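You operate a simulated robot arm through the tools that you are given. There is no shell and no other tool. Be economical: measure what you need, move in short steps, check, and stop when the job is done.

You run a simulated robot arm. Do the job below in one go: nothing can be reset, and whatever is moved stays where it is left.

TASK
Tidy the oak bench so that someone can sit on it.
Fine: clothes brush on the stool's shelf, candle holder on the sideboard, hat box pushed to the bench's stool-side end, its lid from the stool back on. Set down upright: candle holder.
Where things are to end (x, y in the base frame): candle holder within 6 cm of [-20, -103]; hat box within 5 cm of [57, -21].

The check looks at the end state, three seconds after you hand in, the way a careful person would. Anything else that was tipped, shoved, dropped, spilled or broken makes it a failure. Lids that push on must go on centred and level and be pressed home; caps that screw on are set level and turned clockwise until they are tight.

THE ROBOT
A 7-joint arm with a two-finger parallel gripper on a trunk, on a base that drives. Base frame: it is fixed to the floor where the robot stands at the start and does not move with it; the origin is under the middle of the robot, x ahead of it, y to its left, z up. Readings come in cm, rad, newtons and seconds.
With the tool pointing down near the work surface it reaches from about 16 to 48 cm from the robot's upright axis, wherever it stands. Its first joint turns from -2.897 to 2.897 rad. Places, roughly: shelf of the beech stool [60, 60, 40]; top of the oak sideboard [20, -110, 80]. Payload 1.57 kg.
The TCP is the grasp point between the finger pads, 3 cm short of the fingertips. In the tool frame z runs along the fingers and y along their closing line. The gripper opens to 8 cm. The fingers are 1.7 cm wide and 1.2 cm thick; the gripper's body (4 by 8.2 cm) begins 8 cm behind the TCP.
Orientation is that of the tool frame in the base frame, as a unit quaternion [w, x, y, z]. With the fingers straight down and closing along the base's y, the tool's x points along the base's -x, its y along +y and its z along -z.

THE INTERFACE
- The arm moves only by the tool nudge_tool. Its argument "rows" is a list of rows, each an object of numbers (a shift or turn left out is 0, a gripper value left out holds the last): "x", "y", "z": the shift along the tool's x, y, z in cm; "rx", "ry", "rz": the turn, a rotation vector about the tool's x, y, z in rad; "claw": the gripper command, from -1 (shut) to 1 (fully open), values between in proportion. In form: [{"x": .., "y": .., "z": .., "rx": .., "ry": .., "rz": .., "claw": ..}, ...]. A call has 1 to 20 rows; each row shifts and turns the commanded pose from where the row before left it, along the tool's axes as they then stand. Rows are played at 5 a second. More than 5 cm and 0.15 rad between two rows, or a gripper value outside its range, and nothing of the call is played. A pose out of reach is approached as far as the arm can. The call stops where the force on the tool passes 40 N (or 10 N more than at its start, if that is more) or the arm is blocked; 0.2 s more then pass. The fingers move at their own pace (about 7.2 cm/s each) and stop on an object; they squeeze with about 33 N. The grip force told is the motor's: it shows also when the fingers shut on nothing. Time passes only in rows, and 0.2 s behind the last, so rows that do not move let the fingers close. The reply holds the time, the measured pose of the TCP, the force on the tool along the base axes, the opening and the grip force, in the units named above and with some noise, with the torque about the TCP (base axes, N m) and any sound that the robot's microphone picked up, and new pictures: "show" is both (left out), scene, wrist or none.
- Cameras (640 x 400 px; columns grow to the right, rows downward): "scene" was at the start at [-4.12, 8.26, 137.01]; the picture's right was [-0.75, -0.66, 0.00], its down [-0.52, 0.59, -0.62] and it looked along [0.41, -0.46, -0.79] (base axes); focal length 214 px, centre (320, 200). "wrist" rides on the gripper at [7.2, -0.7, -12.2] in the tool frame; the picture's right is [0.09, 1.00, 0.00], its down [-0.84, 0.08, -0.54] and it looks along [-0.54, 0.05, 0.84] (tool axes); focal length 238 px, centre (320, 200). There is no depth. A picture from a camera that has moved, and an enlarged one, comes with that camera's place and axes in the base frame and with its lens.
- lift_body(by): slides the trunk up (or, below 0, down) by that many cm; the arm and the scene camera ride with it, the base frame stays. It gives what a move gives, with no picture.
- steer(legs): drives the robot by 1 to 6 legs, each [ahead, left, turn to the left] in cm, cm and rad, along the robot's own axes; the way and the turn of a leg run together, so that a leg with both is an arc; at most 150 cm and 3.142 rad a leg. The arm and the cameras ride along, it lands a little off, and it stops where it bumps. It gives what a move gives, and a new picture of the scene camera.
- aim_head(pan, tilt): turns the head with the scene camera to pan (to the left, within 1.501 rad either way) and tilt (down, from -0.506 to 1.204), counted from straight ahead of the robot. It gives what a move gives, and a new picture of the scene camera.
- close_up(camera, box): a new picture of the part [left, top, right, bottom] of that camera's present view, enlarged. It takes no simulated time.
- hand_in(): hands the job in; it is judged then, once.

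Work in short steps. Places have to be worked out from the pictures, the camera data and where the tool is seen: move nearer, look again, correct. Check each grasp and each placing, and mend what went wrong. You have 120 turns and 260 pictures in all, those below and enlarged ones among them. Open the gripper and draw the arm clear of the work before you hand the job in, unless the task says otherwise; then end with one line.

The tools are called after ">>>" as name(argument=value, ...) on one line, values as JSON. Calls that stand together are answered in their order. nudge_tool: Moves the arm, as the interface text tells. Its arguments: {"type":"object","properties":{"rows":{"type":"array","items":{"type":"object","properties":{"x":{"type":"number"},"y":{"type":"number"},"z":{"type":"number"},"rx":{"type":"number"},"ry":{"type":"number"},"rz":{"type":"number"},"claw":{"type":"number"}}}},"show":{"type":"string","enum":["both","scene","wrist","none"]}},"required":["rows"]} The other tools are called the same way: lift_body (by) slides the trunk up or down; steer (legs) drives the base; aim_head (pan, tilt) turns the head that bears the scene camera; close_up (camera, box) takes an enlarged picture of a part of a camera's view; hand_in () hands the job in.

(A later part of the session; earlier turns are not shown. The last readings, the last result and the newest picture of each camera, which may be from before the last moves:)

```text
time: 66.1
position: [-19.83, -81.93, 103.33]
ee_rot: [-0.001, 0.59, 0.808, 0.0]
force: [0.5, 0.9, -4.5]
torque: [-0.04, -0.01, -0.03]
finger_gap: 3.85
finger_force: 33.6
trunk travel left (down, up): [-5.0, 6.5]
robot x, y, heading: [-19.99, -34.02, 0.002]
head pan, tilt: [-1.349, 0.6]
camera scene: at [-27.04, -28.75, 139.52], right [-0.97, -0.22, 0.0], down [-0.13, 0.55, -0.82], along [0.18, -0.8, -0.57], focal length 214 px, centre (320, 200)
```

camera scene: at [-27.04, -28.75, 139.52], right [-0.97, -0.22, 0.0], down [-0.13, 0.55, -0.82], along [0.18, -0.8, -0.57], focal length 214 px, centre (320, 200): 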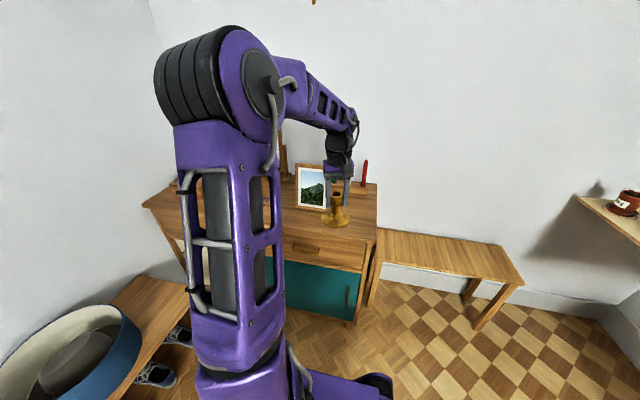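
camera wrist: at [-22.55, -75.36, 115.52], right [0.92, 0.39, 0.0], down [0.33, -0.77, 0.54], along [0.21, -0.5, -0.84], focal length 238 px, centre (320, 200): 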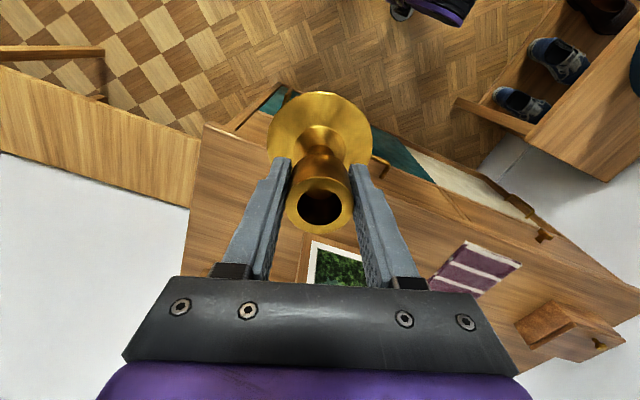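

The sideboard front is y≈-92.4, its end x≈-34.6; the picture frame's near corner is around [-12,-106]. I drive right so the holder is above about [-21.8,-103].

>>> steer(legs=[[-2, -21, 0]])

>>> nudge_tool(rows=[{}], show="wrist")

```text
time: 68.8
position: [-21.9, -103.1, 103.3]
ee_rot: [0.0, 0.59, 0.808, -0.001]
force: [0.1, -0.1, -4.5]
torque: [0.01, 0.0, -0.01]
finger_gap: 3.86
finger_force: 32.7
trunk travel left (down, up): [-5.0, 6.5]
robot x, y, heading: [-21.93, -54.78, -0.002]
head pan, tilt: [-1.349, 0.6]
camera scene: at [-28.99, -49.9, 139.52], right [-0.97, -0.22, 0.0], down [-0.13, 0.55, -0.82], along [0.18, -0.8, -0.57], focal length 214 px, centre (320, 200)
```

scene: 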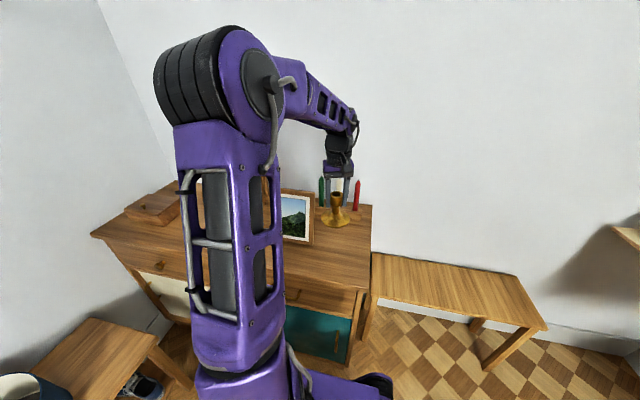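

```text
time: 69.2
position: [-21.86, -103.25, 103.32]
ee_rot: [-0.001, 0.59, 0.808, 0.0]
force: [-0.3, -0.9, -4.4]
torque: [0.01, 0.0, 0.01]
finger_gap: 3.89
finger_force: 32.9
trunk travel left (down, up): [-5.0, 6.5]
robot x, y, heading: [-21.73, -55.77, 0.003]
head pan, tilt: [-1.349, 0.6]
camera wrist: at [-24.49, -96.51, 115.5], right [0.92, 0.39, 0.0], down [0.33, -0.77, 0.54], along [0.21, -0.5, -0.84], focal length 238 px, centre (320, 200)
```

wrist: 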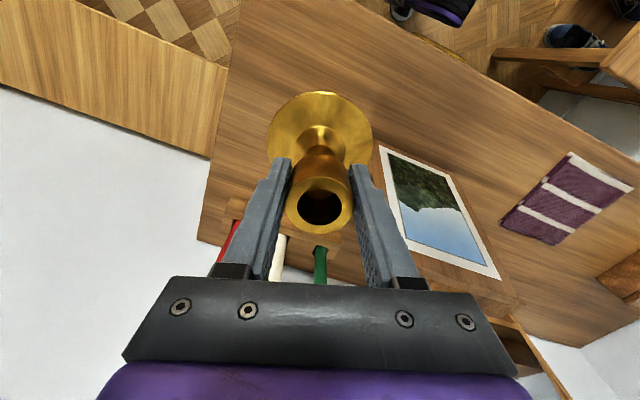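

Area below is clear (frame at x>-11.5, candles at y<-118). Lower 12.5 cm, then feel for contact in small steps.

>>> nudge_tool(rows=[{"z": 3}, {"z": 3}, {"z": 3}, {"z": 2}, {"z": 1}, {"z": 0.5}, {}], show="both")

```text
time: 70.8
position: [-21.81, -103.24, 90.68]
ee_rot: [-0.001, 0.59, 0.807, -0.001]
force: [0.1, -0.4, -4.1]
torque: [0.03, -0.01, 0.03]
finger_gap: 3.84
finger_force: 33.2
trunk travel left (down, up): [-5.0, 6.5]
robot x, y, heading: [-21.61, -55.28, 0.002]
head pan, tilt: [-1.349, 0.6]
camera scene: at [-28.99, -49.9, 139.52], right [-0.97, -0.22, 0.0], down [-0.13, 0.55, -0.82], along [0.18, -0.8, -0.57], focal length 214 px, centre (320, 200)
camera wrist: at [-24.5, -96.55, 102.95], right [0.92, 0.39, 0.0], down [0.33, -0.77, 0.54], along [0.21, -0.5, -0.84], focal length 238 px, centre (320, 200)
```

scene: 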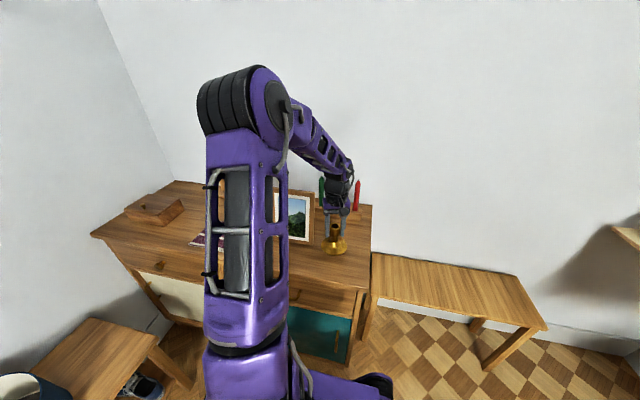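
wrist: 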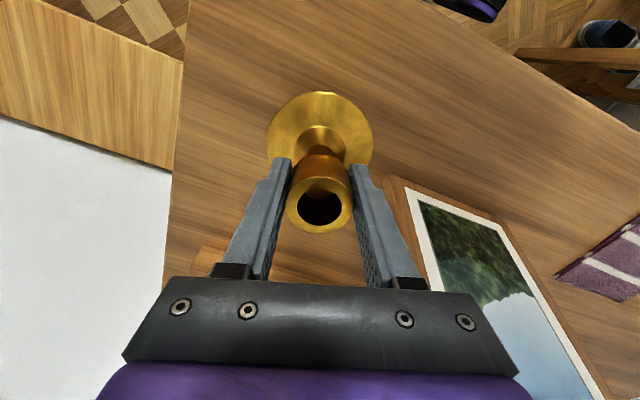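

>>> nudge_tool(rows=[{"z": 0.4}, {"z": 0.4}, {"z": 0.3}, {"z": 0.3}, {"z": 0.3}, {"z": 0.3}, {}], show="wrist")

```text
time: 72.3
position: [-21.76, -103.18, 88.84]
ee_rot: [0.0, 0.589, 0.808, 0.001]
force: [-0.2, 0.6, -3.0]
torque: [0.01, 0.0, 0.01]
finger_gap: 3.82
finger_force: 32.8
trunk travel left (down, up): [-5.0, 6.5]
robot x, y, heading: [-21.7, -54.83, -0.001]
head pan, tilt: [-1.349, 0.6]
camera wrist: at [-24.51, -96.47, 101.02], right [0.92, 0.39, 0.0], down [0.33, -0.77, 0.54], along [0.21, -0.5, -0.84], focal length 238 px, centre (320, 200)
```

wrist: 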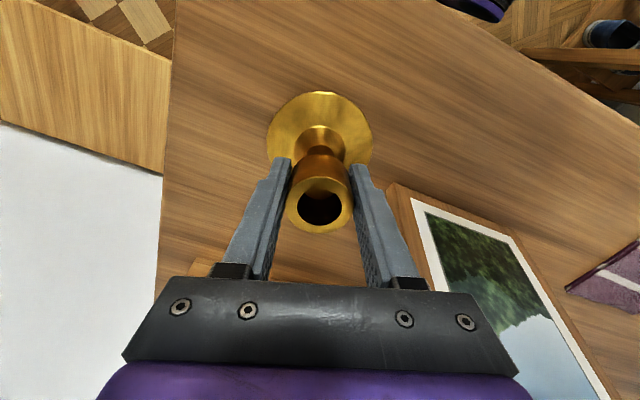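

>>> nudge_tool(rows=[{"z": 0.2}, {"z": 0.2}, {"z": 0.2}, {}], show="none")

```text
time: 73.3
position: [-21.9, -103.02, 88.35]
ee_rot: [-0.001, 0.59, 0.807, -0.001]
force: [-0.4, -0.8, -0.4]
torque: [0.14, -0.16, 0.01]
finger_gap: 3.84
finger_force: 33.2
trunk travel left (down, up): [-5.0, 6.5]
robot x, y, heading: [-21.87, -55.02, 0.006]
head pan, tilt: [-1.349, 0.6]
```

The weight has come off the tool: it touches. One more hair down, open, and rise straight up.

>>> nudge_tool(rows=[{"z": 0.1}, {"claw": 0.4}, {}, {}, {"z": -2}, {"z": -3}, {"z": -4}, {"z": -4}, {"z": -4}, {}], show="wrist")

```text
time: 75.5
position: [-21.92, -103.06, 105.23]
ee_rot: [0.0, 0.589, 0.808, 0.0]
force: [0.6, -0.1, 0.0]
torque: [0.01, 0.02, -0.04]
finger_gap: 5.6
finger_force: 0.1
trunk travel left (down, up): [-5.0, 6.5]
robot x, y, heading: [-21.68, -55.12, 0.004]
head pan, tilt: [-1.349, 0.6]
camera wrist: at [-24.57, -96.48, 117.42], right [0.92, 0.39, 0.0], down [0.33, -0.77, 0.54], along [0.21, -0.5, -0.84], focal length 238 px, centre (320, 200)
```

wrist: 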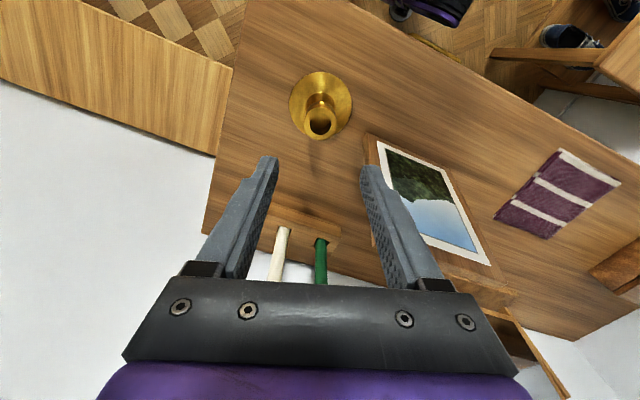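

The candle holder stands upright at about [-22,-103]. Next the hat box: I drive away from the sideboard and turn the robot left 90°, so the arm points at the bench over the robot's narrow side.

>>> steer(legs=[[0, 28, 0], [0, 0, 1.571]])

>>> aim_head(pan=-1.2, tilt=0.8)

```text
time: 82.8
position: [26.13, -27.02, 105.19]
ee_rot: [0.0, -0.156, 0.988, -0.001]
force: [-0.8, -0.1, 0.0]
torque: [0.0, 0.0, -0.02]
finger_gap: 5.61
finger_force: 0.0
trunk travel left (down, up): [-5.0, 6.5]
robot x, y, heading: [-21.86, -27.4, 1.573]
head pan, tilt: [-1.349, 0.6]
camera scene: at [-27.32, -34.4, 139.52], right [0.23, -0.97, 0.0], down [-0.55, -0.13, -0.83], along [0.8, 0.19, -0.56], focal length 214 px, centre (320, 200)
```

scene: 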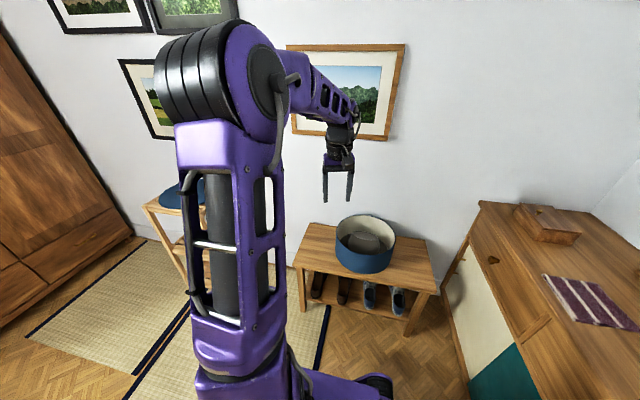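

```text
time: 83.5
position: [26.1, -27.16, 105.19]
ee_rot: [0.0, -0.156, 0.988, 0.0]
force: [-0.8, -0.3, 0.1]
torque: [-0.01, 0.0, 0.01]
finger_gap: 5.6
finger_force: 0.0
trunk travel left (down, up): [-5.0, 6.5]
robot x, y, heading: [-21.85, -27.46, 1.577]
head pan, tilt: [-1.201, 0.799]
camera scene: at [-28.42, -33.44, 137.84], right [0.37, -0.93, 0.0], down [-0.67, -0.26, -0.7], along [0.65, 0.26, -0.72], focal length 214 px, centre (320, 200)
```

scene: 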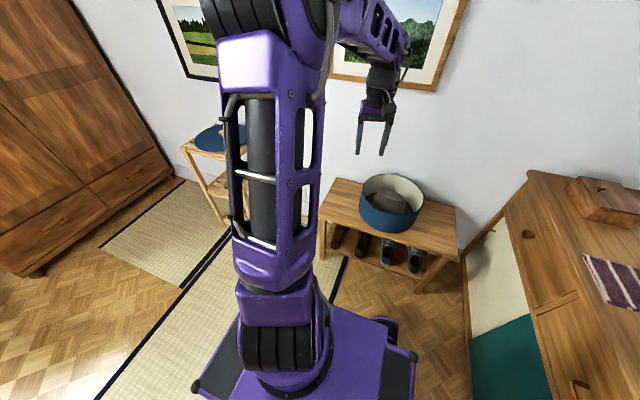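

Drive beside the bench (robot x≈9), keeping the arm high, to look down on the hat box.

>>> steer(legs=[[-16, -29, 0]])

>>> nudge_tool(rows=[{}], show="wrist")

```text
time: 86.9
position: [55.38, -42.59, 105.18]
ee_rot: [0.0, -0.157, 0.988, -0.001]
force: [0.5, 0.2, 0.2]
torque: [-0.02, 0.01, 0.0]
finger_gap: 5.61
finger_force: 0.1
trunk travel left (down, up): [-5.0, 6.5]
robot x, y, heading: [7.25, -43.07, 1.583]
head pan, tilt: [-1.201, 0.799]
camera scene: at [0.83, -49.17, 137.83], right [0.37, -0.93, 0.0], down [-0.67, -0.27, -0.7], along [0.65, 0.26, -0.72], focal length 214 px, centre (320, 200)
```

scene: 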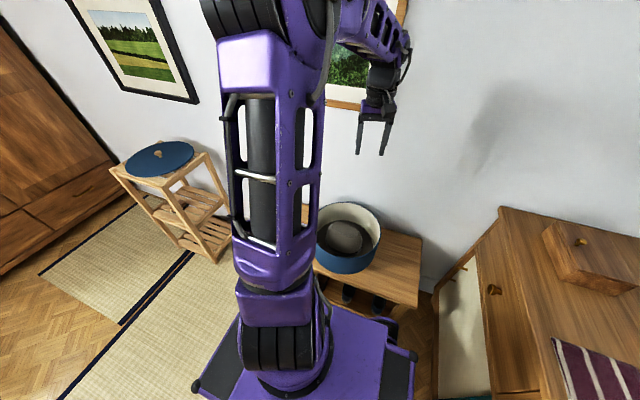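

```text
time: 87.3
position: [55.38, -42.7, 105.22]
ee_rot: [0.001, -0.157, 0.988, 0.0]
force: [-0.3, 0.6, 0.0]
torque: [0.0, 0.03, -0.03]
finger_gap: 5.59
finger_force: 0.0
trunk travel left (down, up): [-5.0, 6.5]
robot x, y, heading: [7.05, -42.95, 1.579]
head pan, tilt: [-1.201, 0.799]
camera wrist: at [48.85, -45.52, 117.37], right [-0.4, 0.92, 0.0], down [0.77, 0.33, 0.54], along [0.5, 0.21, -0.84], focal length 238 px, centre (320, 200)
```

wrist: 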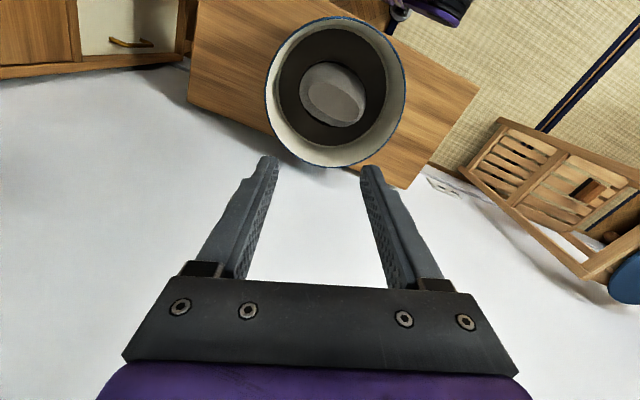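

Hat box: centre about [55.3,-39], radius ≈15.5, rim z≈60. I come 5 cm nearer the bench, move behind the box (y≈-59) while high, and turn the gripper so both open fingers will push the round wall.

>>> steer(legs=[[0, -5, -0.01]])

>>> nudge_tool(rows=[{"x": 2.43, "y": -3.5, "claw": 1}, {"x": 2.43, "y": -3.5}, {"x": 2.43, "y": -3.5}, {"x": 2.43, "y": -3.5}, {"rz": -0.1256}, {"rz": -0.1256}, {"rz": -0.1256}, {"rz": -0.1256}, {"rz": -0.1256}, {"rz": -0.1256}, {"rz": -0.1256}, {"rz": -0.1256}, {"rz": -0.1256}, {"rz": -0.1256}, {"z": 5}, {"z": 5}, {"z": 5}, {"z": 5}, {"z": 5}, {}], show="both")

```text
time: 88.5
position: [60.26, -43.14, 105.25]
ee_rot: [0.0, -0.153, 0.988, -0.001]
force: [-0.2, 0.2, 0.9]
torque: [-0.03, -0.01, 0.0]
finger_gap: 5.63
finger_force: 0.1
trunk travel left (down, up): [-5.0, 6.5]
robot x, y, heading: [12.59, -43.03, 1.572]
head pan, tilt: [-1.201, 0.799]
camera scene: at [5.68, -49.08, 137.83], right [0.36, -0.93, 0.0], down [-0.67, -0.26, -0.7], along [0.65, 0.25, -0.72], focal length 214 px, centre (320, 200)
```

scene: 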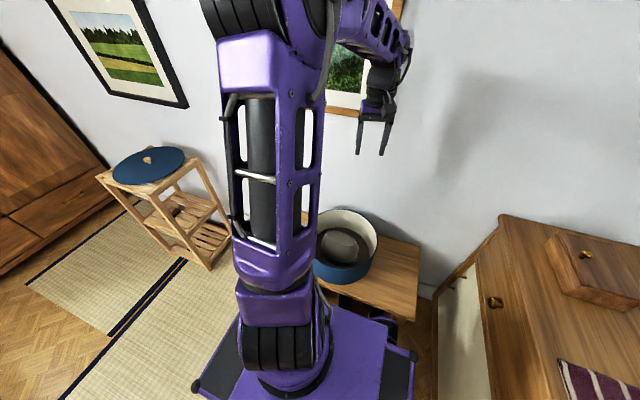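

```text
time: 92.7
position: [55.05, -59.52, 80.15]
ee_rot: [0.0, -0.705, 0.71, 0.0]
force: [0.3, 0.1, 0.9]
torque: [0.03, 0.02, 0.01]
finger_gap: 7.99
finger_force: 0.0
trunk travel left (down, up): [-5.0, 6.5]
robot x, y, heading: [12.24, -42.78, 1.573]
head pan, tilt: [-1.201, 0.799]
camera scene: at [5.7, -49.08, 137.83], right [0.36, -0.93, 0.0], down [-0.67, -0.26, -0.7], along [0.65, 0.25, -0.72], focal length 214 px, centre (320, 200)
camera wrist: at [55.86, -66.62, 92.36], right [-1.0, -0.08, 0.0], down [-0.07, 0.84, 0.54], along [-0.05, 0.54, -0.84], focal length 238 px, centre (320, 200)
```

scene: 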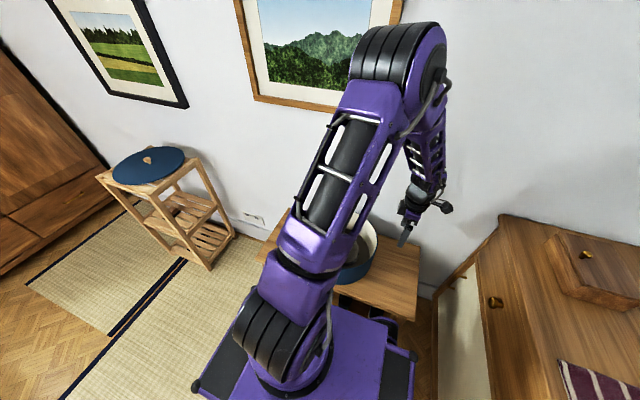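
wrist: 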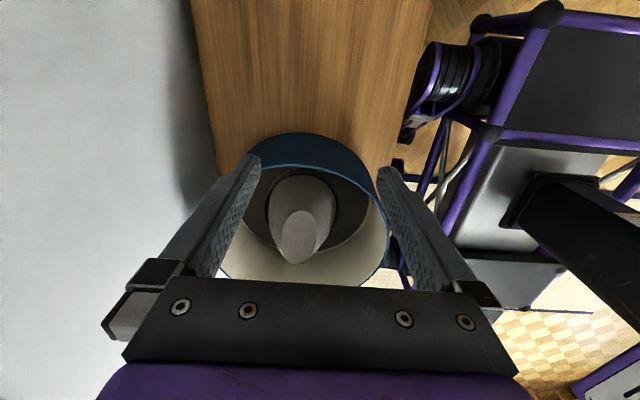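

Box centre reads ≈[56,-38.3]. Lower behind it to z≈55.

>>> nudge_tool(rows=[{"z": 5, "y": -1.2}, {"z": 5}, {"z": 5}, {"z": 5}, {"z": 5}, {}], show="wrist")

```text
refused: row 1 steps farther than a row can; nothing moved
```

>>> nudge_tool(rows=[{"z": 4.8, "y": -1.2}, {"z": 5}, {"z": 5}, {"z": 5}, {"z": 5}, {}], show="wrist")

```text
time: 94.0
position: [56.38, -59.5, 55.43]
ee_rot: [-0.001, -0.705, 0.71, 0.0]
force: [0.1, 0.3, -0.1]
torque: [0.02, 0.02, 0.0]
finger_gap: 7.98
finger_force: 0.0
trunk travel left (down, up): [-5.0, 6.5]
robot x, y, heading: [12.18, -42.85, 1.57]
head pan, tilt: [-1.201, 0.799]
camera wrist: at [57.1, -66.63, 67.6], right [-1.0, -0.08, 0.0], down [-0.07, 0.84, 0.54], along [-0.05, 0.54, -0.84], focal length 238 px, centre (320, 200)
```

wrist: 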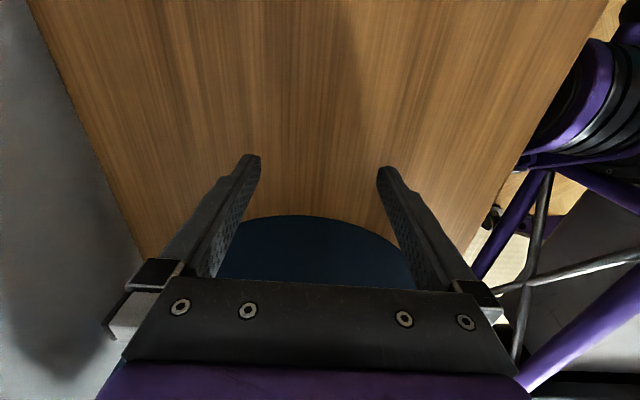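

>>> nudge_tool(rows=[{"x": -2}, {"x": -2}, {"x": -1.2}, {"x": -1.2}, {"x": -1.2}, {"x": -1.2}, {"x": -1.2}, {"x": -1.2}, {"x": -1.2}, {"x": -1.2}, {}], show="both")

```text
time: 96.5
position: [56.53, -45.91, 55.46]
ee_rot: [-0.001, -0.704, 0.71, 0.0]
force: [0.0, -0.4, -1.0]
torque: [-0.03, 0.01, -0.03]
finger_gap: 7.99
finger_force: 0.0
trunk travel left (down, up): [-5.0, 6.5]
robot x, y, heading: [11.97, -43.45, 1.571]
head pan, tilt: [-1.201, 0.799]
camera scene: at [5.69, -49.08, 137.83], right [0.36, -0.93, 0.0], down [-0.67, -0.26, -0.7], along [0.65, 0.25, -0.72], focal length 214 px, centre (320, 200)
camera wrist: at [57.22, -53.03, 67.62], right [-1.0, -0.08, 0.0], down [-0.07, 0.84, 0.54], along [-0.05, 0.54, -0.84], focal length 238 px, centre (320, 200)
```

scene: 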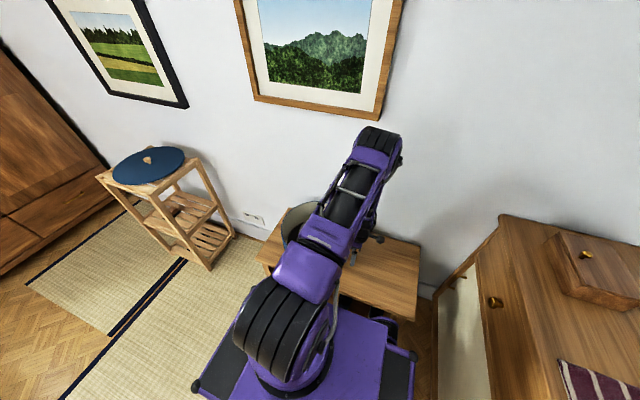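
wrist: 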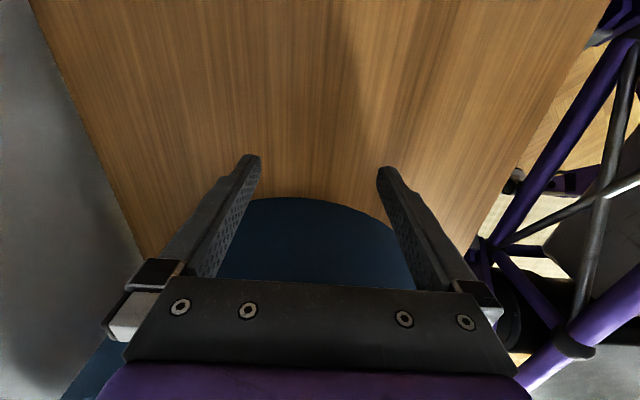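

The box moves with the hand; its near wall is now at y≈-41.7 (centre ≈-27). Push 6 cm more.

>>> nudge_tool(rows=[{"x": -1}, {"x": -1}, {"x": -1}, {"x": -1}, {"x": -1}, {"x": -1}, {}], show="wrist")

```text
time: 98.0
position: [56.61, -39.83, 55.44]
ee_rot: [0.0, -0.705, 0.709, -0.001]
force: [-0.1, -1.2, 0.4]
torque: [0.01, -0.01, 0.01]
finger_gap: 8.01
finger_force: 0.0
trunk travel left (down, up): [-5.0, 6.5]
robot x, y, heading: [12.48, -43.04, 1.568]
head pan, tilt: [-1.201, 0.799]
camera wrist: at [57.34, -47.0, 67.56], right [-1.0, -0.08, 0.0], down [-0.07, 0.84, 0.54], along [-0.05, 0.54, -0.84], focal length 238 px, centre (320, 200)
```

wrist: 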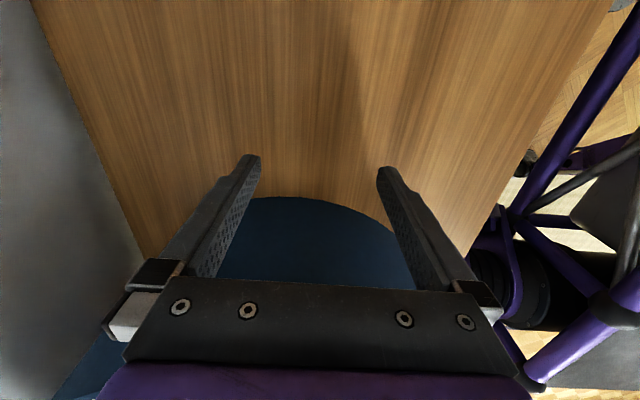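

Back off, rise to z≈100 and look at the box.

>>> nudge_tool(rows=[{"x": 2}, {"x": 2}, {"x": 2}, {"z": -5}, {"z": -5}, {"z": -5}, {"z": -5}, {"z": -5}, {"z": -5}, {"z": -5}, {"z": -5}, {"z": -5}, {}], show="wrist")

```text
time: 100.8
position: [56.62, -45.81, 100.31]
ee_rot: [0.0, -0.704, 0.71, -0.001]
force: [0.4, 0.5, 0.9]
torque: [0.04, -0.01, 0.04]
finger_gap: 7.98
finger_force: 0.1
trunk travel left (down, up): [-5.0, 6.5]
robot x, y, heading: [12.28, -42.74, 1.573]
head pan, tilt: [-1.201, 0.799]
camera wrist: at [57.25, -52.9, 112.54], right [-1.0, -0.08, 0.0], down [-0.07, 0.84, 0.54], along [-0.05, 0.54, -0.84], focal length 238 px, centre (320, 200)
```

wrist: 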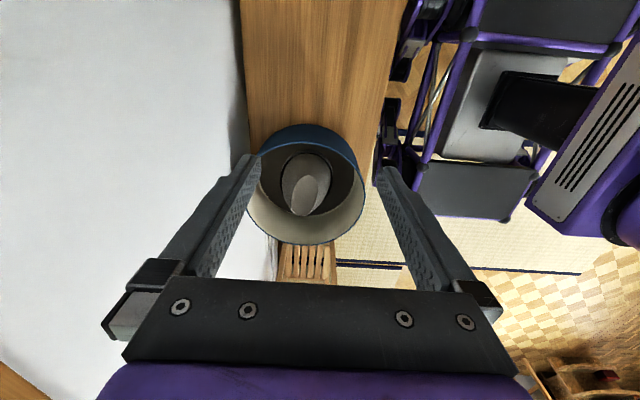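

Box centre ≈[57.5,-20.8], rim z≈63 — good. Now drive along to the stool to fetch the lid.

>>> steer(legs=[[103, 1, 0]])

>>> nudge_tool(rows=[{}], show="wrist")

```text
time: 106.2
position: [55.18, 57.75, 100.3]
ee_rot: [0.0, 0.708, -0.707, 0.001]
force: [-0.4, -0.2, -0.8]
torque: [-0.01, -0.01, -0.01]
finger_gap: 8.01
finger_force: 0.0
trunk travel left (down, up): [-5.0, 6.5]
robot x, y, heading: [10.98, 60.32, 1.576]
head pan, tilt: [-1.201, 0.799]
camera scene: at [4.35, 54.08, 137.83], right [0.37, -0.93, 0.0], down [-0.67, -0.26, -0.7], along [0.65, 0.26, -0.72], focal length 214 px, centre (320, 200)
```

scene: 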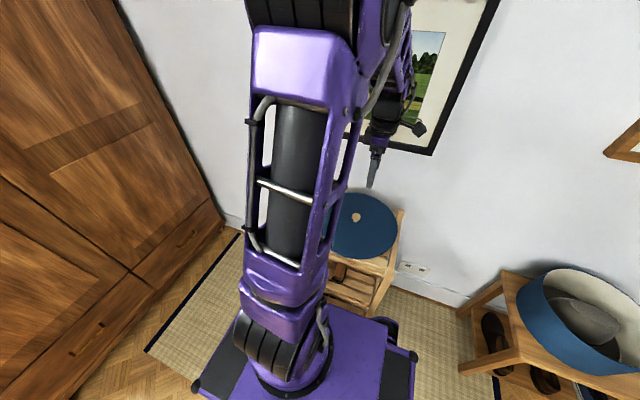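

```text
time: 106.6
position: [55.23, 57.76, 100.26]
ee_rot: [0.001, 0.707, -0.707, 0.001]
force: [0.2, -0.1, -0.3]
torque: [0.0, 0.02, 0.02]
finger_gap: 8.02
finger_force: 0.0
trunk travel left (down, up): [-5.0, 6.5]
robot x, y, heading: [10.55, 60.43, 1.581]
head pan, tilt: [-1.201, 0.799]
camera wrist: at [55.95, 50.63, 112.49], right [-1.0, -0.09, 0.0], down [-0.08, 0.84, 0.54], along [-0.05, 0.54, -0.84], focal length 238 px, centre (320, 200)
```

wrist: 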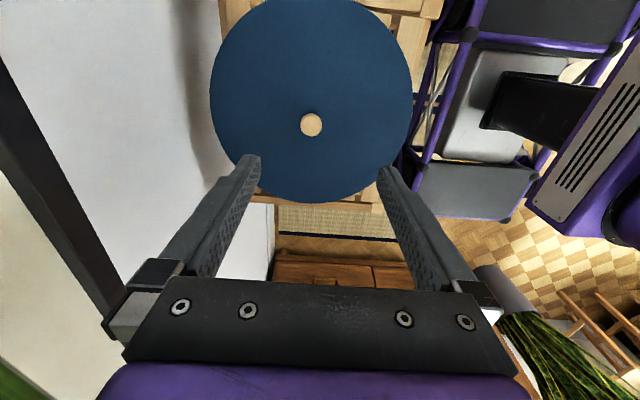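

Knob at about [56.4,60.9]. Move over it and descend partway.

>>> nudge_tool(rows=[{"x": -3.1, "y": -1.15}, {"z": 4}, {"z": 4}, {"z": 4}, {"z": 3}, {}], show="wrist")

```text
time: 108.0
position: [56.39, 60.95, 85.36]
ee_rot: [0.001, 0.707, -0.707, 0.001]
force: [0.7, 0.2, 0.1]
torque: [-0.03, -0.01, -0.03]
finger_gap: 8.02
finger_force: 0.0
trunk travel left (down, up): [-5.0, 6.5]
robot x, y, heading: [11.11, 60.31, 1.574]
head pan, tilt: [-1.201, 0.799]
camera wrist: at [57.14, 53.68, 97.48], right [-1.0, -0.09, 0.0], down [-0.08, 0.84, 0.54], along [-0.05, 0.54, -0.84], focal length 238 px, centre (320, 200)
```

wrist: 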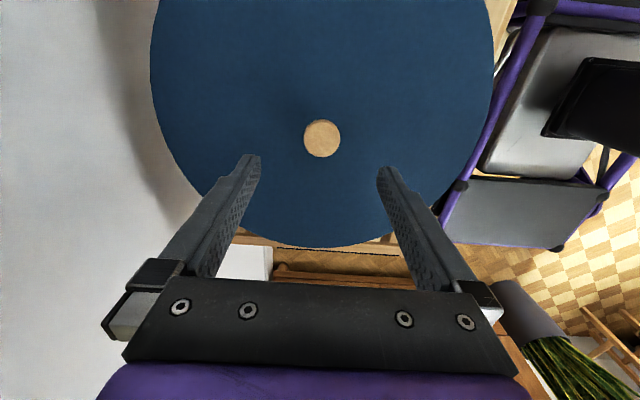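

>>> nudge_tool(rows=[{"z": 3}, {"z": 3}, {"z": 1.5}, {"z": 0.5}, {}], show="wrist")

>>> close_up(camera="wrist", box=[220, 100, 420, 280])

```text
time: 109.2
position: [56.29, 60.93, 77.61]
ee_rot: [0.0, -0.707, 0.707, -0.001]
force: [-8.0, 0.1, 27.3]
torque: [0.01, 1.4, 0.04]
finger_gap: 7.98
finger_force: 0.0
trunk travel left (down, up): [-5.0, 6.5]
robot x, y, heading: [10.94, 60.23, 1.579]
head pan, tilt: [-1.201, 0.799]
stopped in row 5: the force on the tool passed its limit at 41 N (the readings are from after the stop); the commanded pose is now the measured one
camera wrist: at [57.07, 53.74, 89.86], right [-1.0, -0.09, 0.0], down [-0.08, 0.84, 0.54], along [-0.05, 0.54, -0.84], focal length 238 px, centre (320, 200)
```

wrist: 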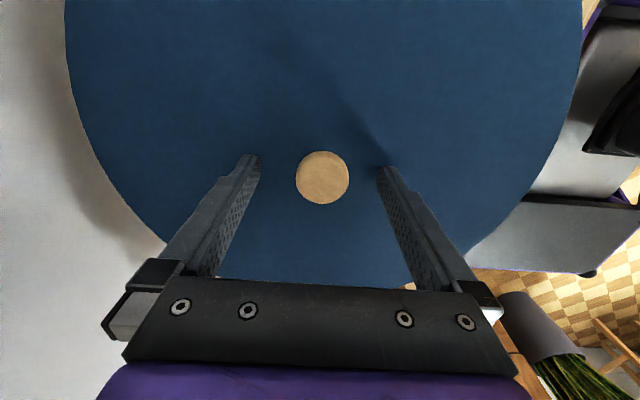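

```text
2.22 times, centred on (320, 190) of wrist
camera zoom: at [57.07, 53.74, 89.86], right [-1.0, -0.09, 0.0], down [-0.08, 0.84, 0.54], along [-0.05, 0.54, -0.84], focal length 530 px, centre (320, 222)
```

zoom: 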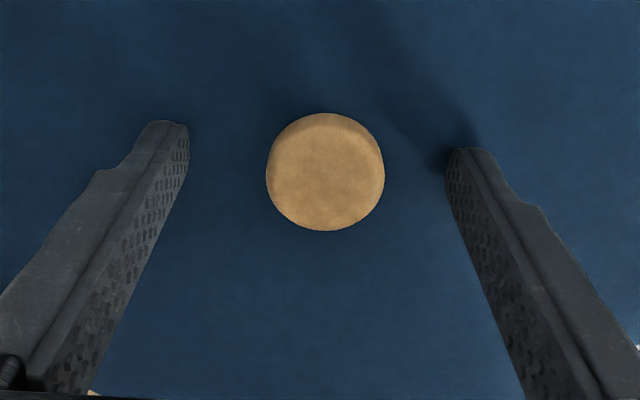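

The −x fingertip touched the lid top (z≈74.5); knob is at about [56.2,60.4], top 77.3. I rise 0.4, correct y by −0.5, and close.

>>> nudge_tool(rows=[{"z": -0.4}, {"x": 0.5}, {"claw": -1}, {}, {}, {}, {}], show="wrist")

>>> close_up(camera="wrist", box=[220, 100, 420, 280])

```text
time: 110.8
position: [56.37, 60.46, 77.88]
ee_rot: [0.0, -0.706, 0.708, -0.002]
force: [-0.9, 0.0, -0.2]
torque: [0.03, 0.01, -0.01]
finger_gap: 3.06
finger_force: 33.0
trunk travel left (down, up): [-5.0, 6.5]
robot x, y, heading: [11.0, 60.15, 1.579]
head pan, tilt: [-1.201, 0.799]
camera wrist: at [57.19, 53.26, 90.09], right [-1.0, -0.09, 0.0], down [-0.08, 0.84, 0.54], along [-0.05, 0.54, -0.84], focal length 238 px, centre (320, 200)
```

wrist: 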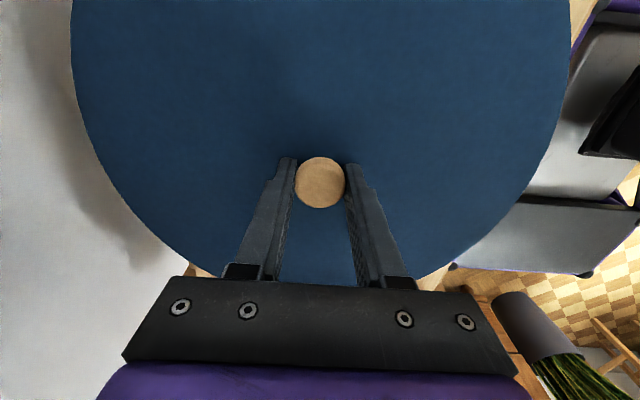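

```text
2.22 times, centred on (320, 190) of wrist
camera zoom: at [57.19, 53.26, 90.09], right [-1.0, -0.09, 0.0], down [-0.08, 0.84, 0.54], along [-0.05, 0.54, -0.84], focal length 530 px, centre (320, 222)
```

zoom: 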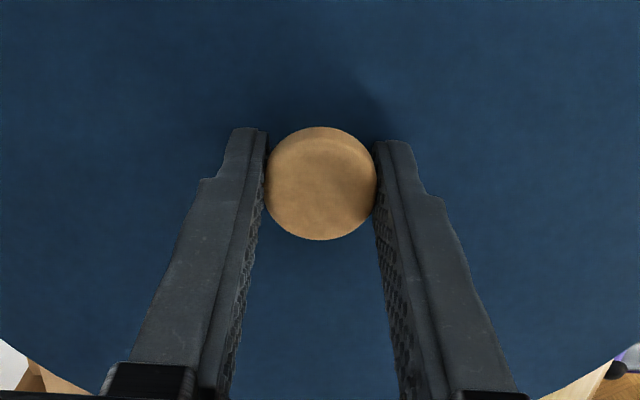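

Knob gripped (3.06 cm). Lift 3 cm and check that it hangs level.

>>> nudge_tool(rows=[{"z": -1}, {"z": -2}, {"z": -3}, {"z": -4}, {"z": -4}, {}], show="both")

```text
time: 112.2
position: [56.31, 60.46, 91.87]
ee_rot: [0.0, -0.706, 0.708, -0.002]
force: [0.0, -0.5, -1.3]
torque: [0.02, -0.01, 0.01]
finger_gap: 3.05
finger_force: 33.0
trunk travel left (down, up): [-5.0, 6.5]
robot x, y, heading: [10.76, 60.63, 1.579]
head pan, tilt: [-1.201, 0.799]
camera scene: at [4.33, 54.09, 137.83], right [0.37, -0.93, 0.0], down [-0.67, -0.26, -0.7], along [0.65, 0.26, -0.72], focal length 214 px, centre (320, 200)
camera wrist: at [57.07, 53.27, 104.06], right [-1.0, -0.09, 0.0], down [-0.08, 0.84, 0.54], along [-0.05, 0.54, -0.84], focal length 238 px, centre (320, 200)
```

scene: 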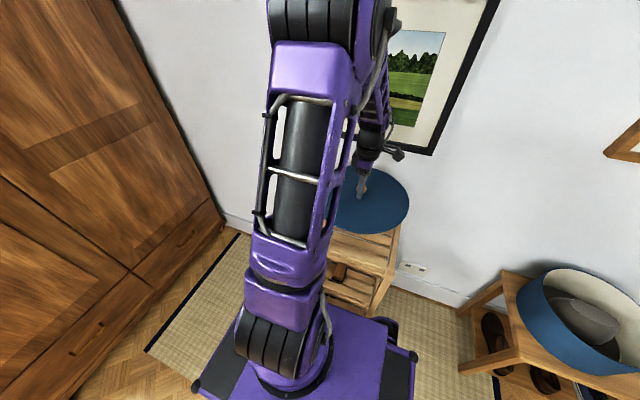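
wrist: 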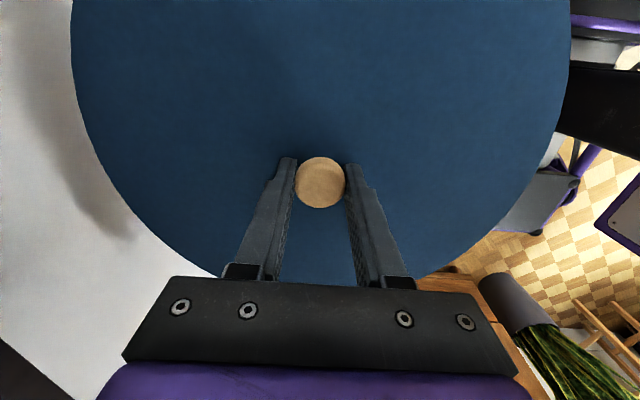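

Lid hangs level, grip firm. Drive back partway and pan the head to measure the box accurately without obstruction.

>>> steer(legs=[[-45, 0, -0.006]])

>>> aim_head(pan=-1.5, tilt=0.85)

```text
time: 114.9
position: [56.54, 14.78, 91.9]
ee_rot: [0.0, -0.704, 0.71, 0.0]
force: [-0.3, 0.0, -1.0]
torque: [-0.02, -0.02, 0.04]
finger_gap: 3.06
finger_force: 33.0
trunk travel left (down, up): [-5.0, 6.5]
robot x, y, heading: [11.0, 14.88, 1.573]
head pan, tilt: [-1.201, 0.799]
camera scene: at [4.51, 8.78, 137.83], right [0.36, -0.93, 0.0], down [-0.67, -0.26, -0.7], along [0.65, 0.25, -0.72], focal length 214 px, centre (320, 200)
```

scene: 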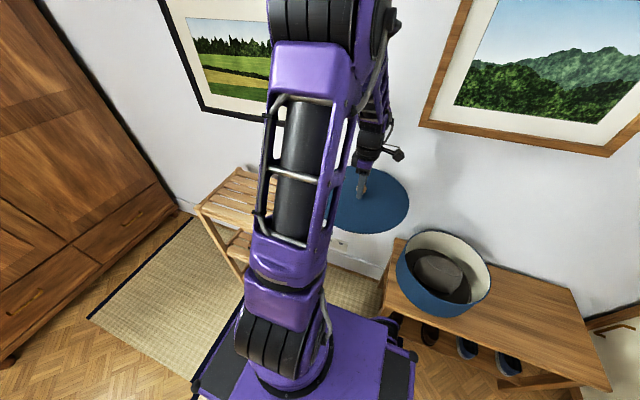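

```text
time: 115.7
position: [56.48, 14.87, 91.87]
ee_rot: [0.0, -0.705, 0.709, -0.001]
force: [0.3, -0.5, -1.6]
torque: [-0.05, 0.01, 0.0]
finger_gap: 3.06
finger_force: 32.6
trunk travel left (down, up): [-5.0, 6.5]
robot x, y, heading: [11.28, 15.14, 1.575]
head pan, tilt: [-1.499, 0.85]
camera scene: at [4.79, 6.42, 137.43], right [0.07, -1.0, 0.0], down [-0.75, -0.06, -0.66], along [0.66, 0.05, -0.75], focal length 214 px, centre (320, 200)
```

scene: 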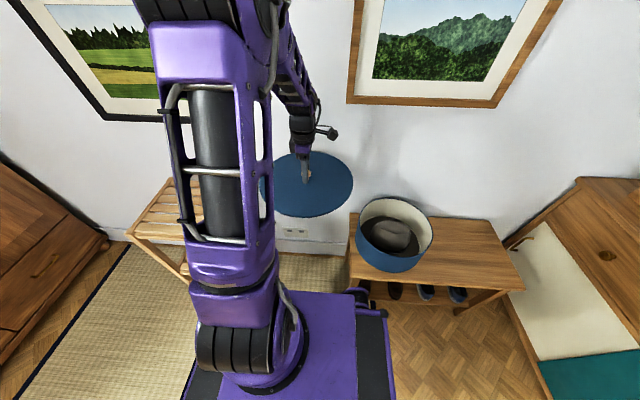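

Both lid and box are in plain view. I enlarge both.

>>> close_up(camera="scene", box=[340, 180, 452, 280])

>>> close_up(camera="scene", box=[250, 135, 362, 235])

```text
4.00 times, centred on (396, 230) of scene
camera zoom: at [4.79, 6.42, 137.43], right [0.07, -1.0, 0.0], down [-0.75, -0.06, -0.66], along [0.66, 0.05, -0.75], focal length 858 px, centre (16, 80)
```

zoom: 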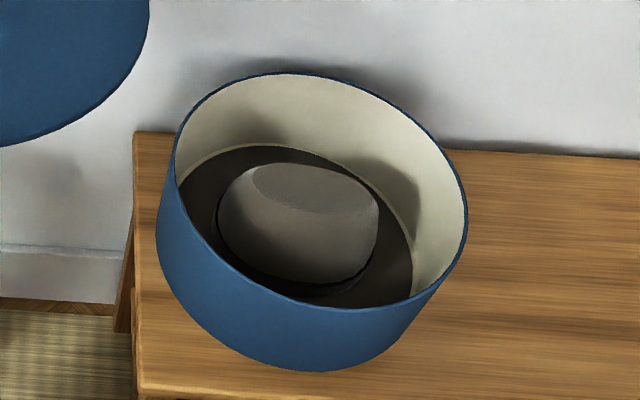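

```text
4.00 times, centred on (306, 185) of scene
camera zoom: at [4.79, 6.42, 137.43], right [0.07, -1.0, 0.0], down [-0.75, -0.06, -0.66], along [0.66, 0.05, -0.75], focal length 858 px, centre (376, 260)
```

zoom: 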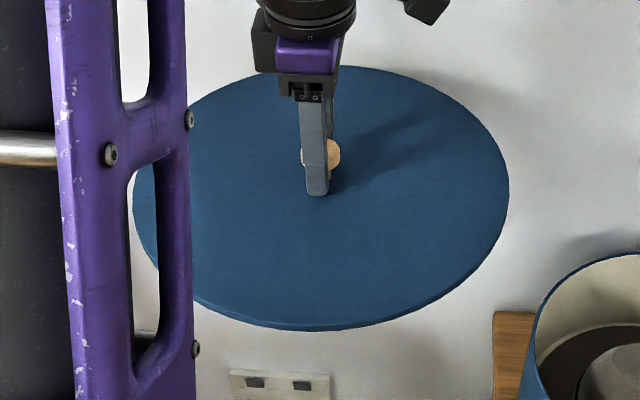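

The lid measurement matches the TCP well, so the camera calibration is good. Box: centre ≈[58.2,-21.1], radius ≈14.8, rim z≈63.3. Drive back so the lid is above the box.

>>> steer(legs=[[-36, -1, 0]])

>>> nudge_tool(rows=[{}], show="none")

```text
time: 118.0
position: [57.74, -20.63, 91.81]
ee_rot: [0.0, -0.706, 0.708, -0.001]
force: [-0.1, 0.3, -0.8]
torque: [0.0, 0.01, 0.04]
finger_gap: 3.04
finger_force: 32.9
trunk travel left (down, up): [-5.0, 6.5]
robot x, y, heading: [12.15, -20.67, 1.572]
head pan, tilt: [-1.499, 0.85]
camera scene: at [5.86, -29.07, 137.43], right [0.07, -1.0, 0.0], down [-0.75, -0.06, -0.66], along [0.66, 0.05, -0.75], focal length 214 px, centre (320, 200)
```

scene: 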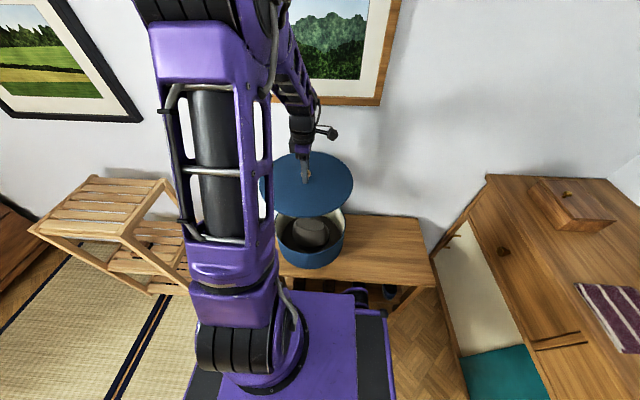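

```text
time: 118.4
position: [57.51, -20.53, 91.79]
ee_rot: [0.0, -0.705, 0.709, -0.002]
force: [0.7, -0.4, -1.4]
torque: [0.02, 0.0, 0.0]
finger_gap: 3.04
finger_force: 32.8
trunk travel left (down, up): [-5.0, 6.5]
robot x, y, heading: [12.03, -20.39, 1.576]
head pan, tilt: [-1.499, 0.85]
```

>>> nudge_tool(rows=[{"x": 0.5, "y": -0.6}, {"z": 4}, {"z": 4}, {"z": 4}, {"z": 4}, {"z": 3.5}, {}], show="scene")

>>> close_up(camera="scene", box=[260, 180, 380, 280])

```text
time: 120.0
position: [58.34, -21.16, 72.33]
ee_rot: [0.0, -0.705, 0.709, -0.001]
force: [0.1, -0.7, -0.8]
torque: [-0.02, -0.01, -0.01]
finger_gap: 3.06
finger_force: 33.2
trunk travel left (down, up): [-5.0, 6.5]
robot x, y, heading: [12.21, -20.22, 1.568]
head pan, tilt: [-1.499, 0.85]
camera scene: at [5.86, -29.07, 137.43], right [0.07, -1.0, 0.0], down [-0.75, -0.06, -0.66], along [0.66, 0.05, -0.75], focal length 214 px, centre (320, 200)
```

scene: 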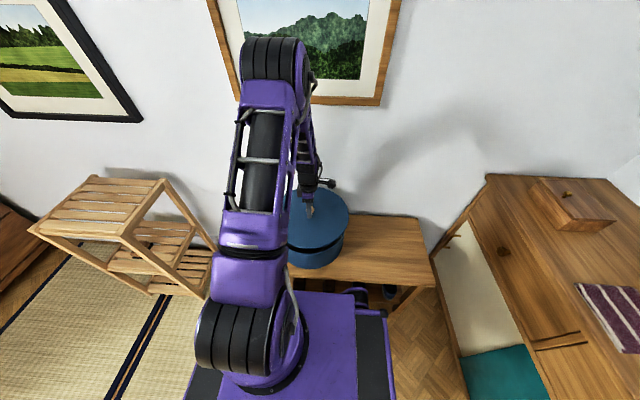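

```text
4.00 times, centred on (320, 230) of scene
camera zoom: at [5.86, -29.07, 137.43], right [0.07, -1.0, 0.0], down [-0.75, -0.06, -0.66], along [0.66, 0.05, -0.75], focal length 858 px, centre (320, 80)
```

zoom: 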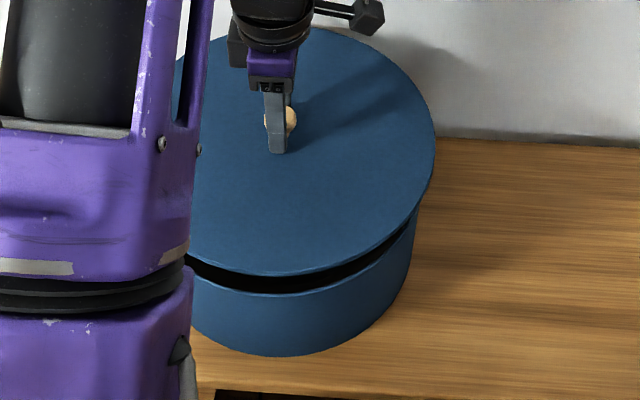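

Second view gives box centre ≈[58.3,-21.2]; the TCP is at [58.3,-21.2]. Lower in small steps.

>>> nudge_tool(rows=[{"z": 0.6}, {"z": 0.6}, {"z": 0.6}, {"z": 0.6}, {"z": 0.4}, {"z": 0.4}, {}], show="none")

>>> close_up(camera="scene", box=[260, 180, 380, 280])

```text
time: 121.6
position: [58.31, -21.18, 69.26]
ee_rot: [0.0, -0.705, 0.709, -0.001]
force: [-0.5, -0.8, -0.4]
torque: [-0.03, -0.01, 0.02]
finger_gap: 3.05
finger_force: 33.5
trunk travel left (down, up): [-5.0, 6.5]
robot x, y, heading: [12.11, -20.6, 1.575]
head pan, tilt: [-1.499, 0.85]
```

```text
4.00 times, centred on (320, 230) of scene
camera zoom: at [5.86, -29.07, 137.43], right [0.07, -1.0, 0.0], down [-0.75, -0.06, -0.66], along [0.66, 0.05, -0.75], focal length 858 px, centre (320, 80)
```

zoom: 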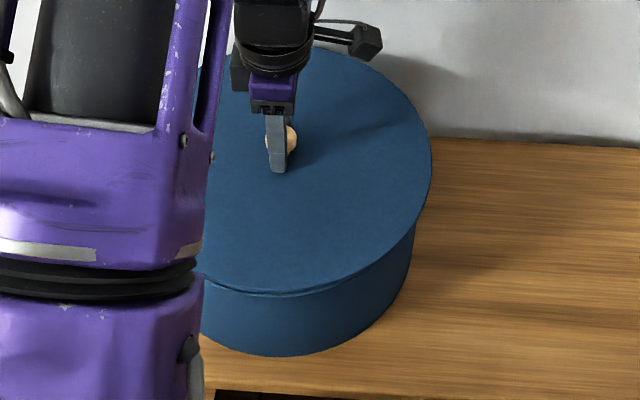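

>>> nudge_tool(rows=[{"z": 0.3}, {"z": 0.3}, {"z": 0.3}, {"z": 0.2}, {"z": 0.2}, {}], show="none")

>>> close_up(camera="scene", box=[260, 180, 380, 280])

```text
time: 123.0
position: [58.13, -21.2, 67.87]
ee_rot: [0.0, -0.705, 0.709, -0.002]
force: [0.1, 0.6, -0.7]
torque: [0.0, -0.02, 0.02]
finger_gap: 3.06
finger_force: 32.8
trunk travel left (down, up): [-5.0, 6.5]
robot x, y, heading: [12.39, -20.4, 1.574]
head pan, tilt: [-1.499, 0.85]
```

```text
4.00 times, centred on (320, 230) of scene
camera zoom: at [5.86, -29.07, 137.43], right [0.07, -1.0, 0.0], down [-0.75, -0.06, -0.66], along [0.66, 0.05, -0.75], focal length 858 px, centre (320, 80)
```

zoom: 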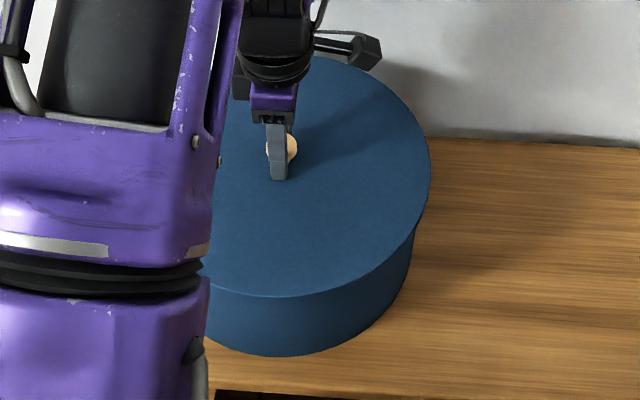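

>>> nudge_tool(rows=[{"z": 0.25}, {"z": 0.25}, {"z": 0.25}, {"z": 0.25}, {}], show="none")

>>> close_up(camera="scene", box=[260, 180, 380, 280])

```text
time: 124.0
position: [58.25, -21.04, 67.19]
ee_rot: [0.0, -0.706, 0.708, -0.002]
force: [-7.9, 1.1, 25.7]
torque: [0.08, 0.64, -0.09]
finger_gap: 3.08
finger_force: 33.1
trunk travel left (down, up): [-5.0, 6.5]
robot x, y, heading: [12.1, -20.7, 1.578]
head pan, tilt: [-1.499, 0.85]
stopped in row 5: the force on the tool passed its limit at 41 N (the readings are from after the stop); the commanded pose is now the measured one
```

```text
4.00 times, centred on (320, 230) of scene
camera zoom: at [5.65, -29.07, 137.42], right [0.07, -1.0, 0.0], down [-0.75, -0.06, -0.66], along [0.66, 0.05, -0.75], focal length 858 px, centre (320, 80)
```

zoom: 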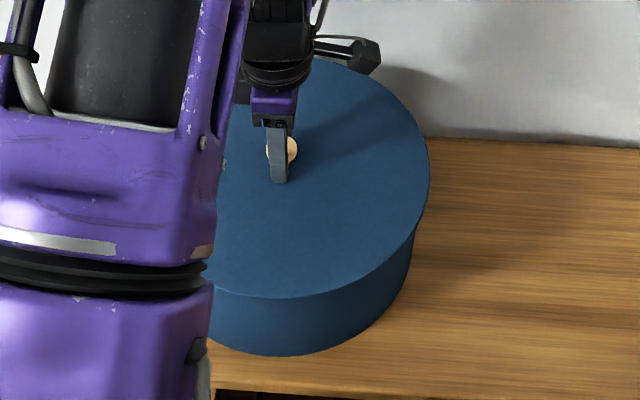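

Contact came nearly centred (small torque). I inspect the seam closely.

>>> close_up(camera="scene", box=[310, 225, 370, 265])

>>> close_up(camera="wrist", box=[0, 0, 640, 400])

```text
10.00 times, centred on (340, 245) of scene
camera zoom: at [5.65, -29.07, 137.42], right [0.07, -1.0, 0.0], down [-0.75, -0.06, -0.66], along [0.66, 0.05, -0.75], focal length 2145 px, centre (120, -250)
```

zoom: 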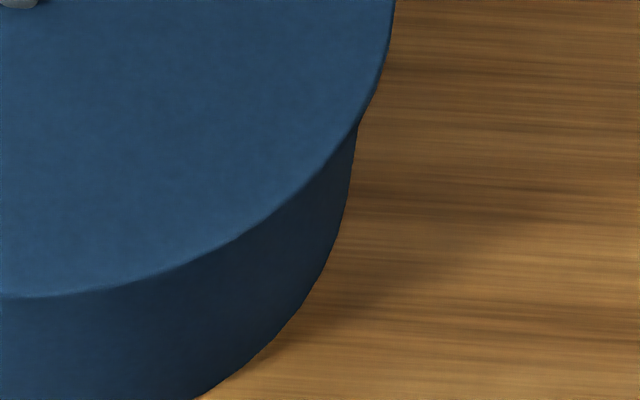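

```text
1.00 times, centred on (320, 200) of wrist (not enlarged: the box is as wide or as high as the picture)
camera zoom: at [58.98, -28.29, 79.38], right [-1.0, -0.09, 0.0], down [-0.08, 0.84, 0.54], along [-0.04, 0.54, -0.84], focal length 238 px, centre (320, 200)
```

zoom: 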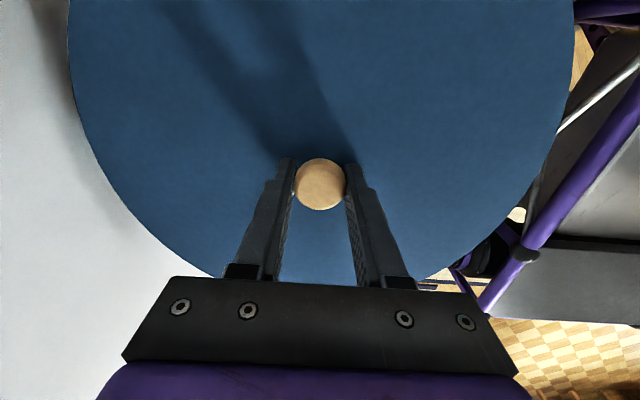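

The lid appears flush with no gap. I press once more while gripping to see whether it goes any further down.

>>> nudge_tool(rows=[{"z": 0.3}, {"z": 0.3}, {"z": 0.3}], show="none")

```text
time: 124.4
position: [58.24, -21.1, 67.17]
ee_rot: [0.001, -0.706, 0.708, -0.003]
force: [-7.6, 0.5, 23.7]
torque: [0.14, 0.62, -0.03]
finger_gap: 3.05
finger_force: 32.0
trunk travel left (down, up): [-5.0, 6.5]
robot x, y, heading: [12.03, -20.36, 1.578]
head pan, tilt: [-1.499, 0.85]
stopped in row 1: the force on the tool passed its limit at 45 N (the readings are from after the stop); the commanded pose is now the measured one
```

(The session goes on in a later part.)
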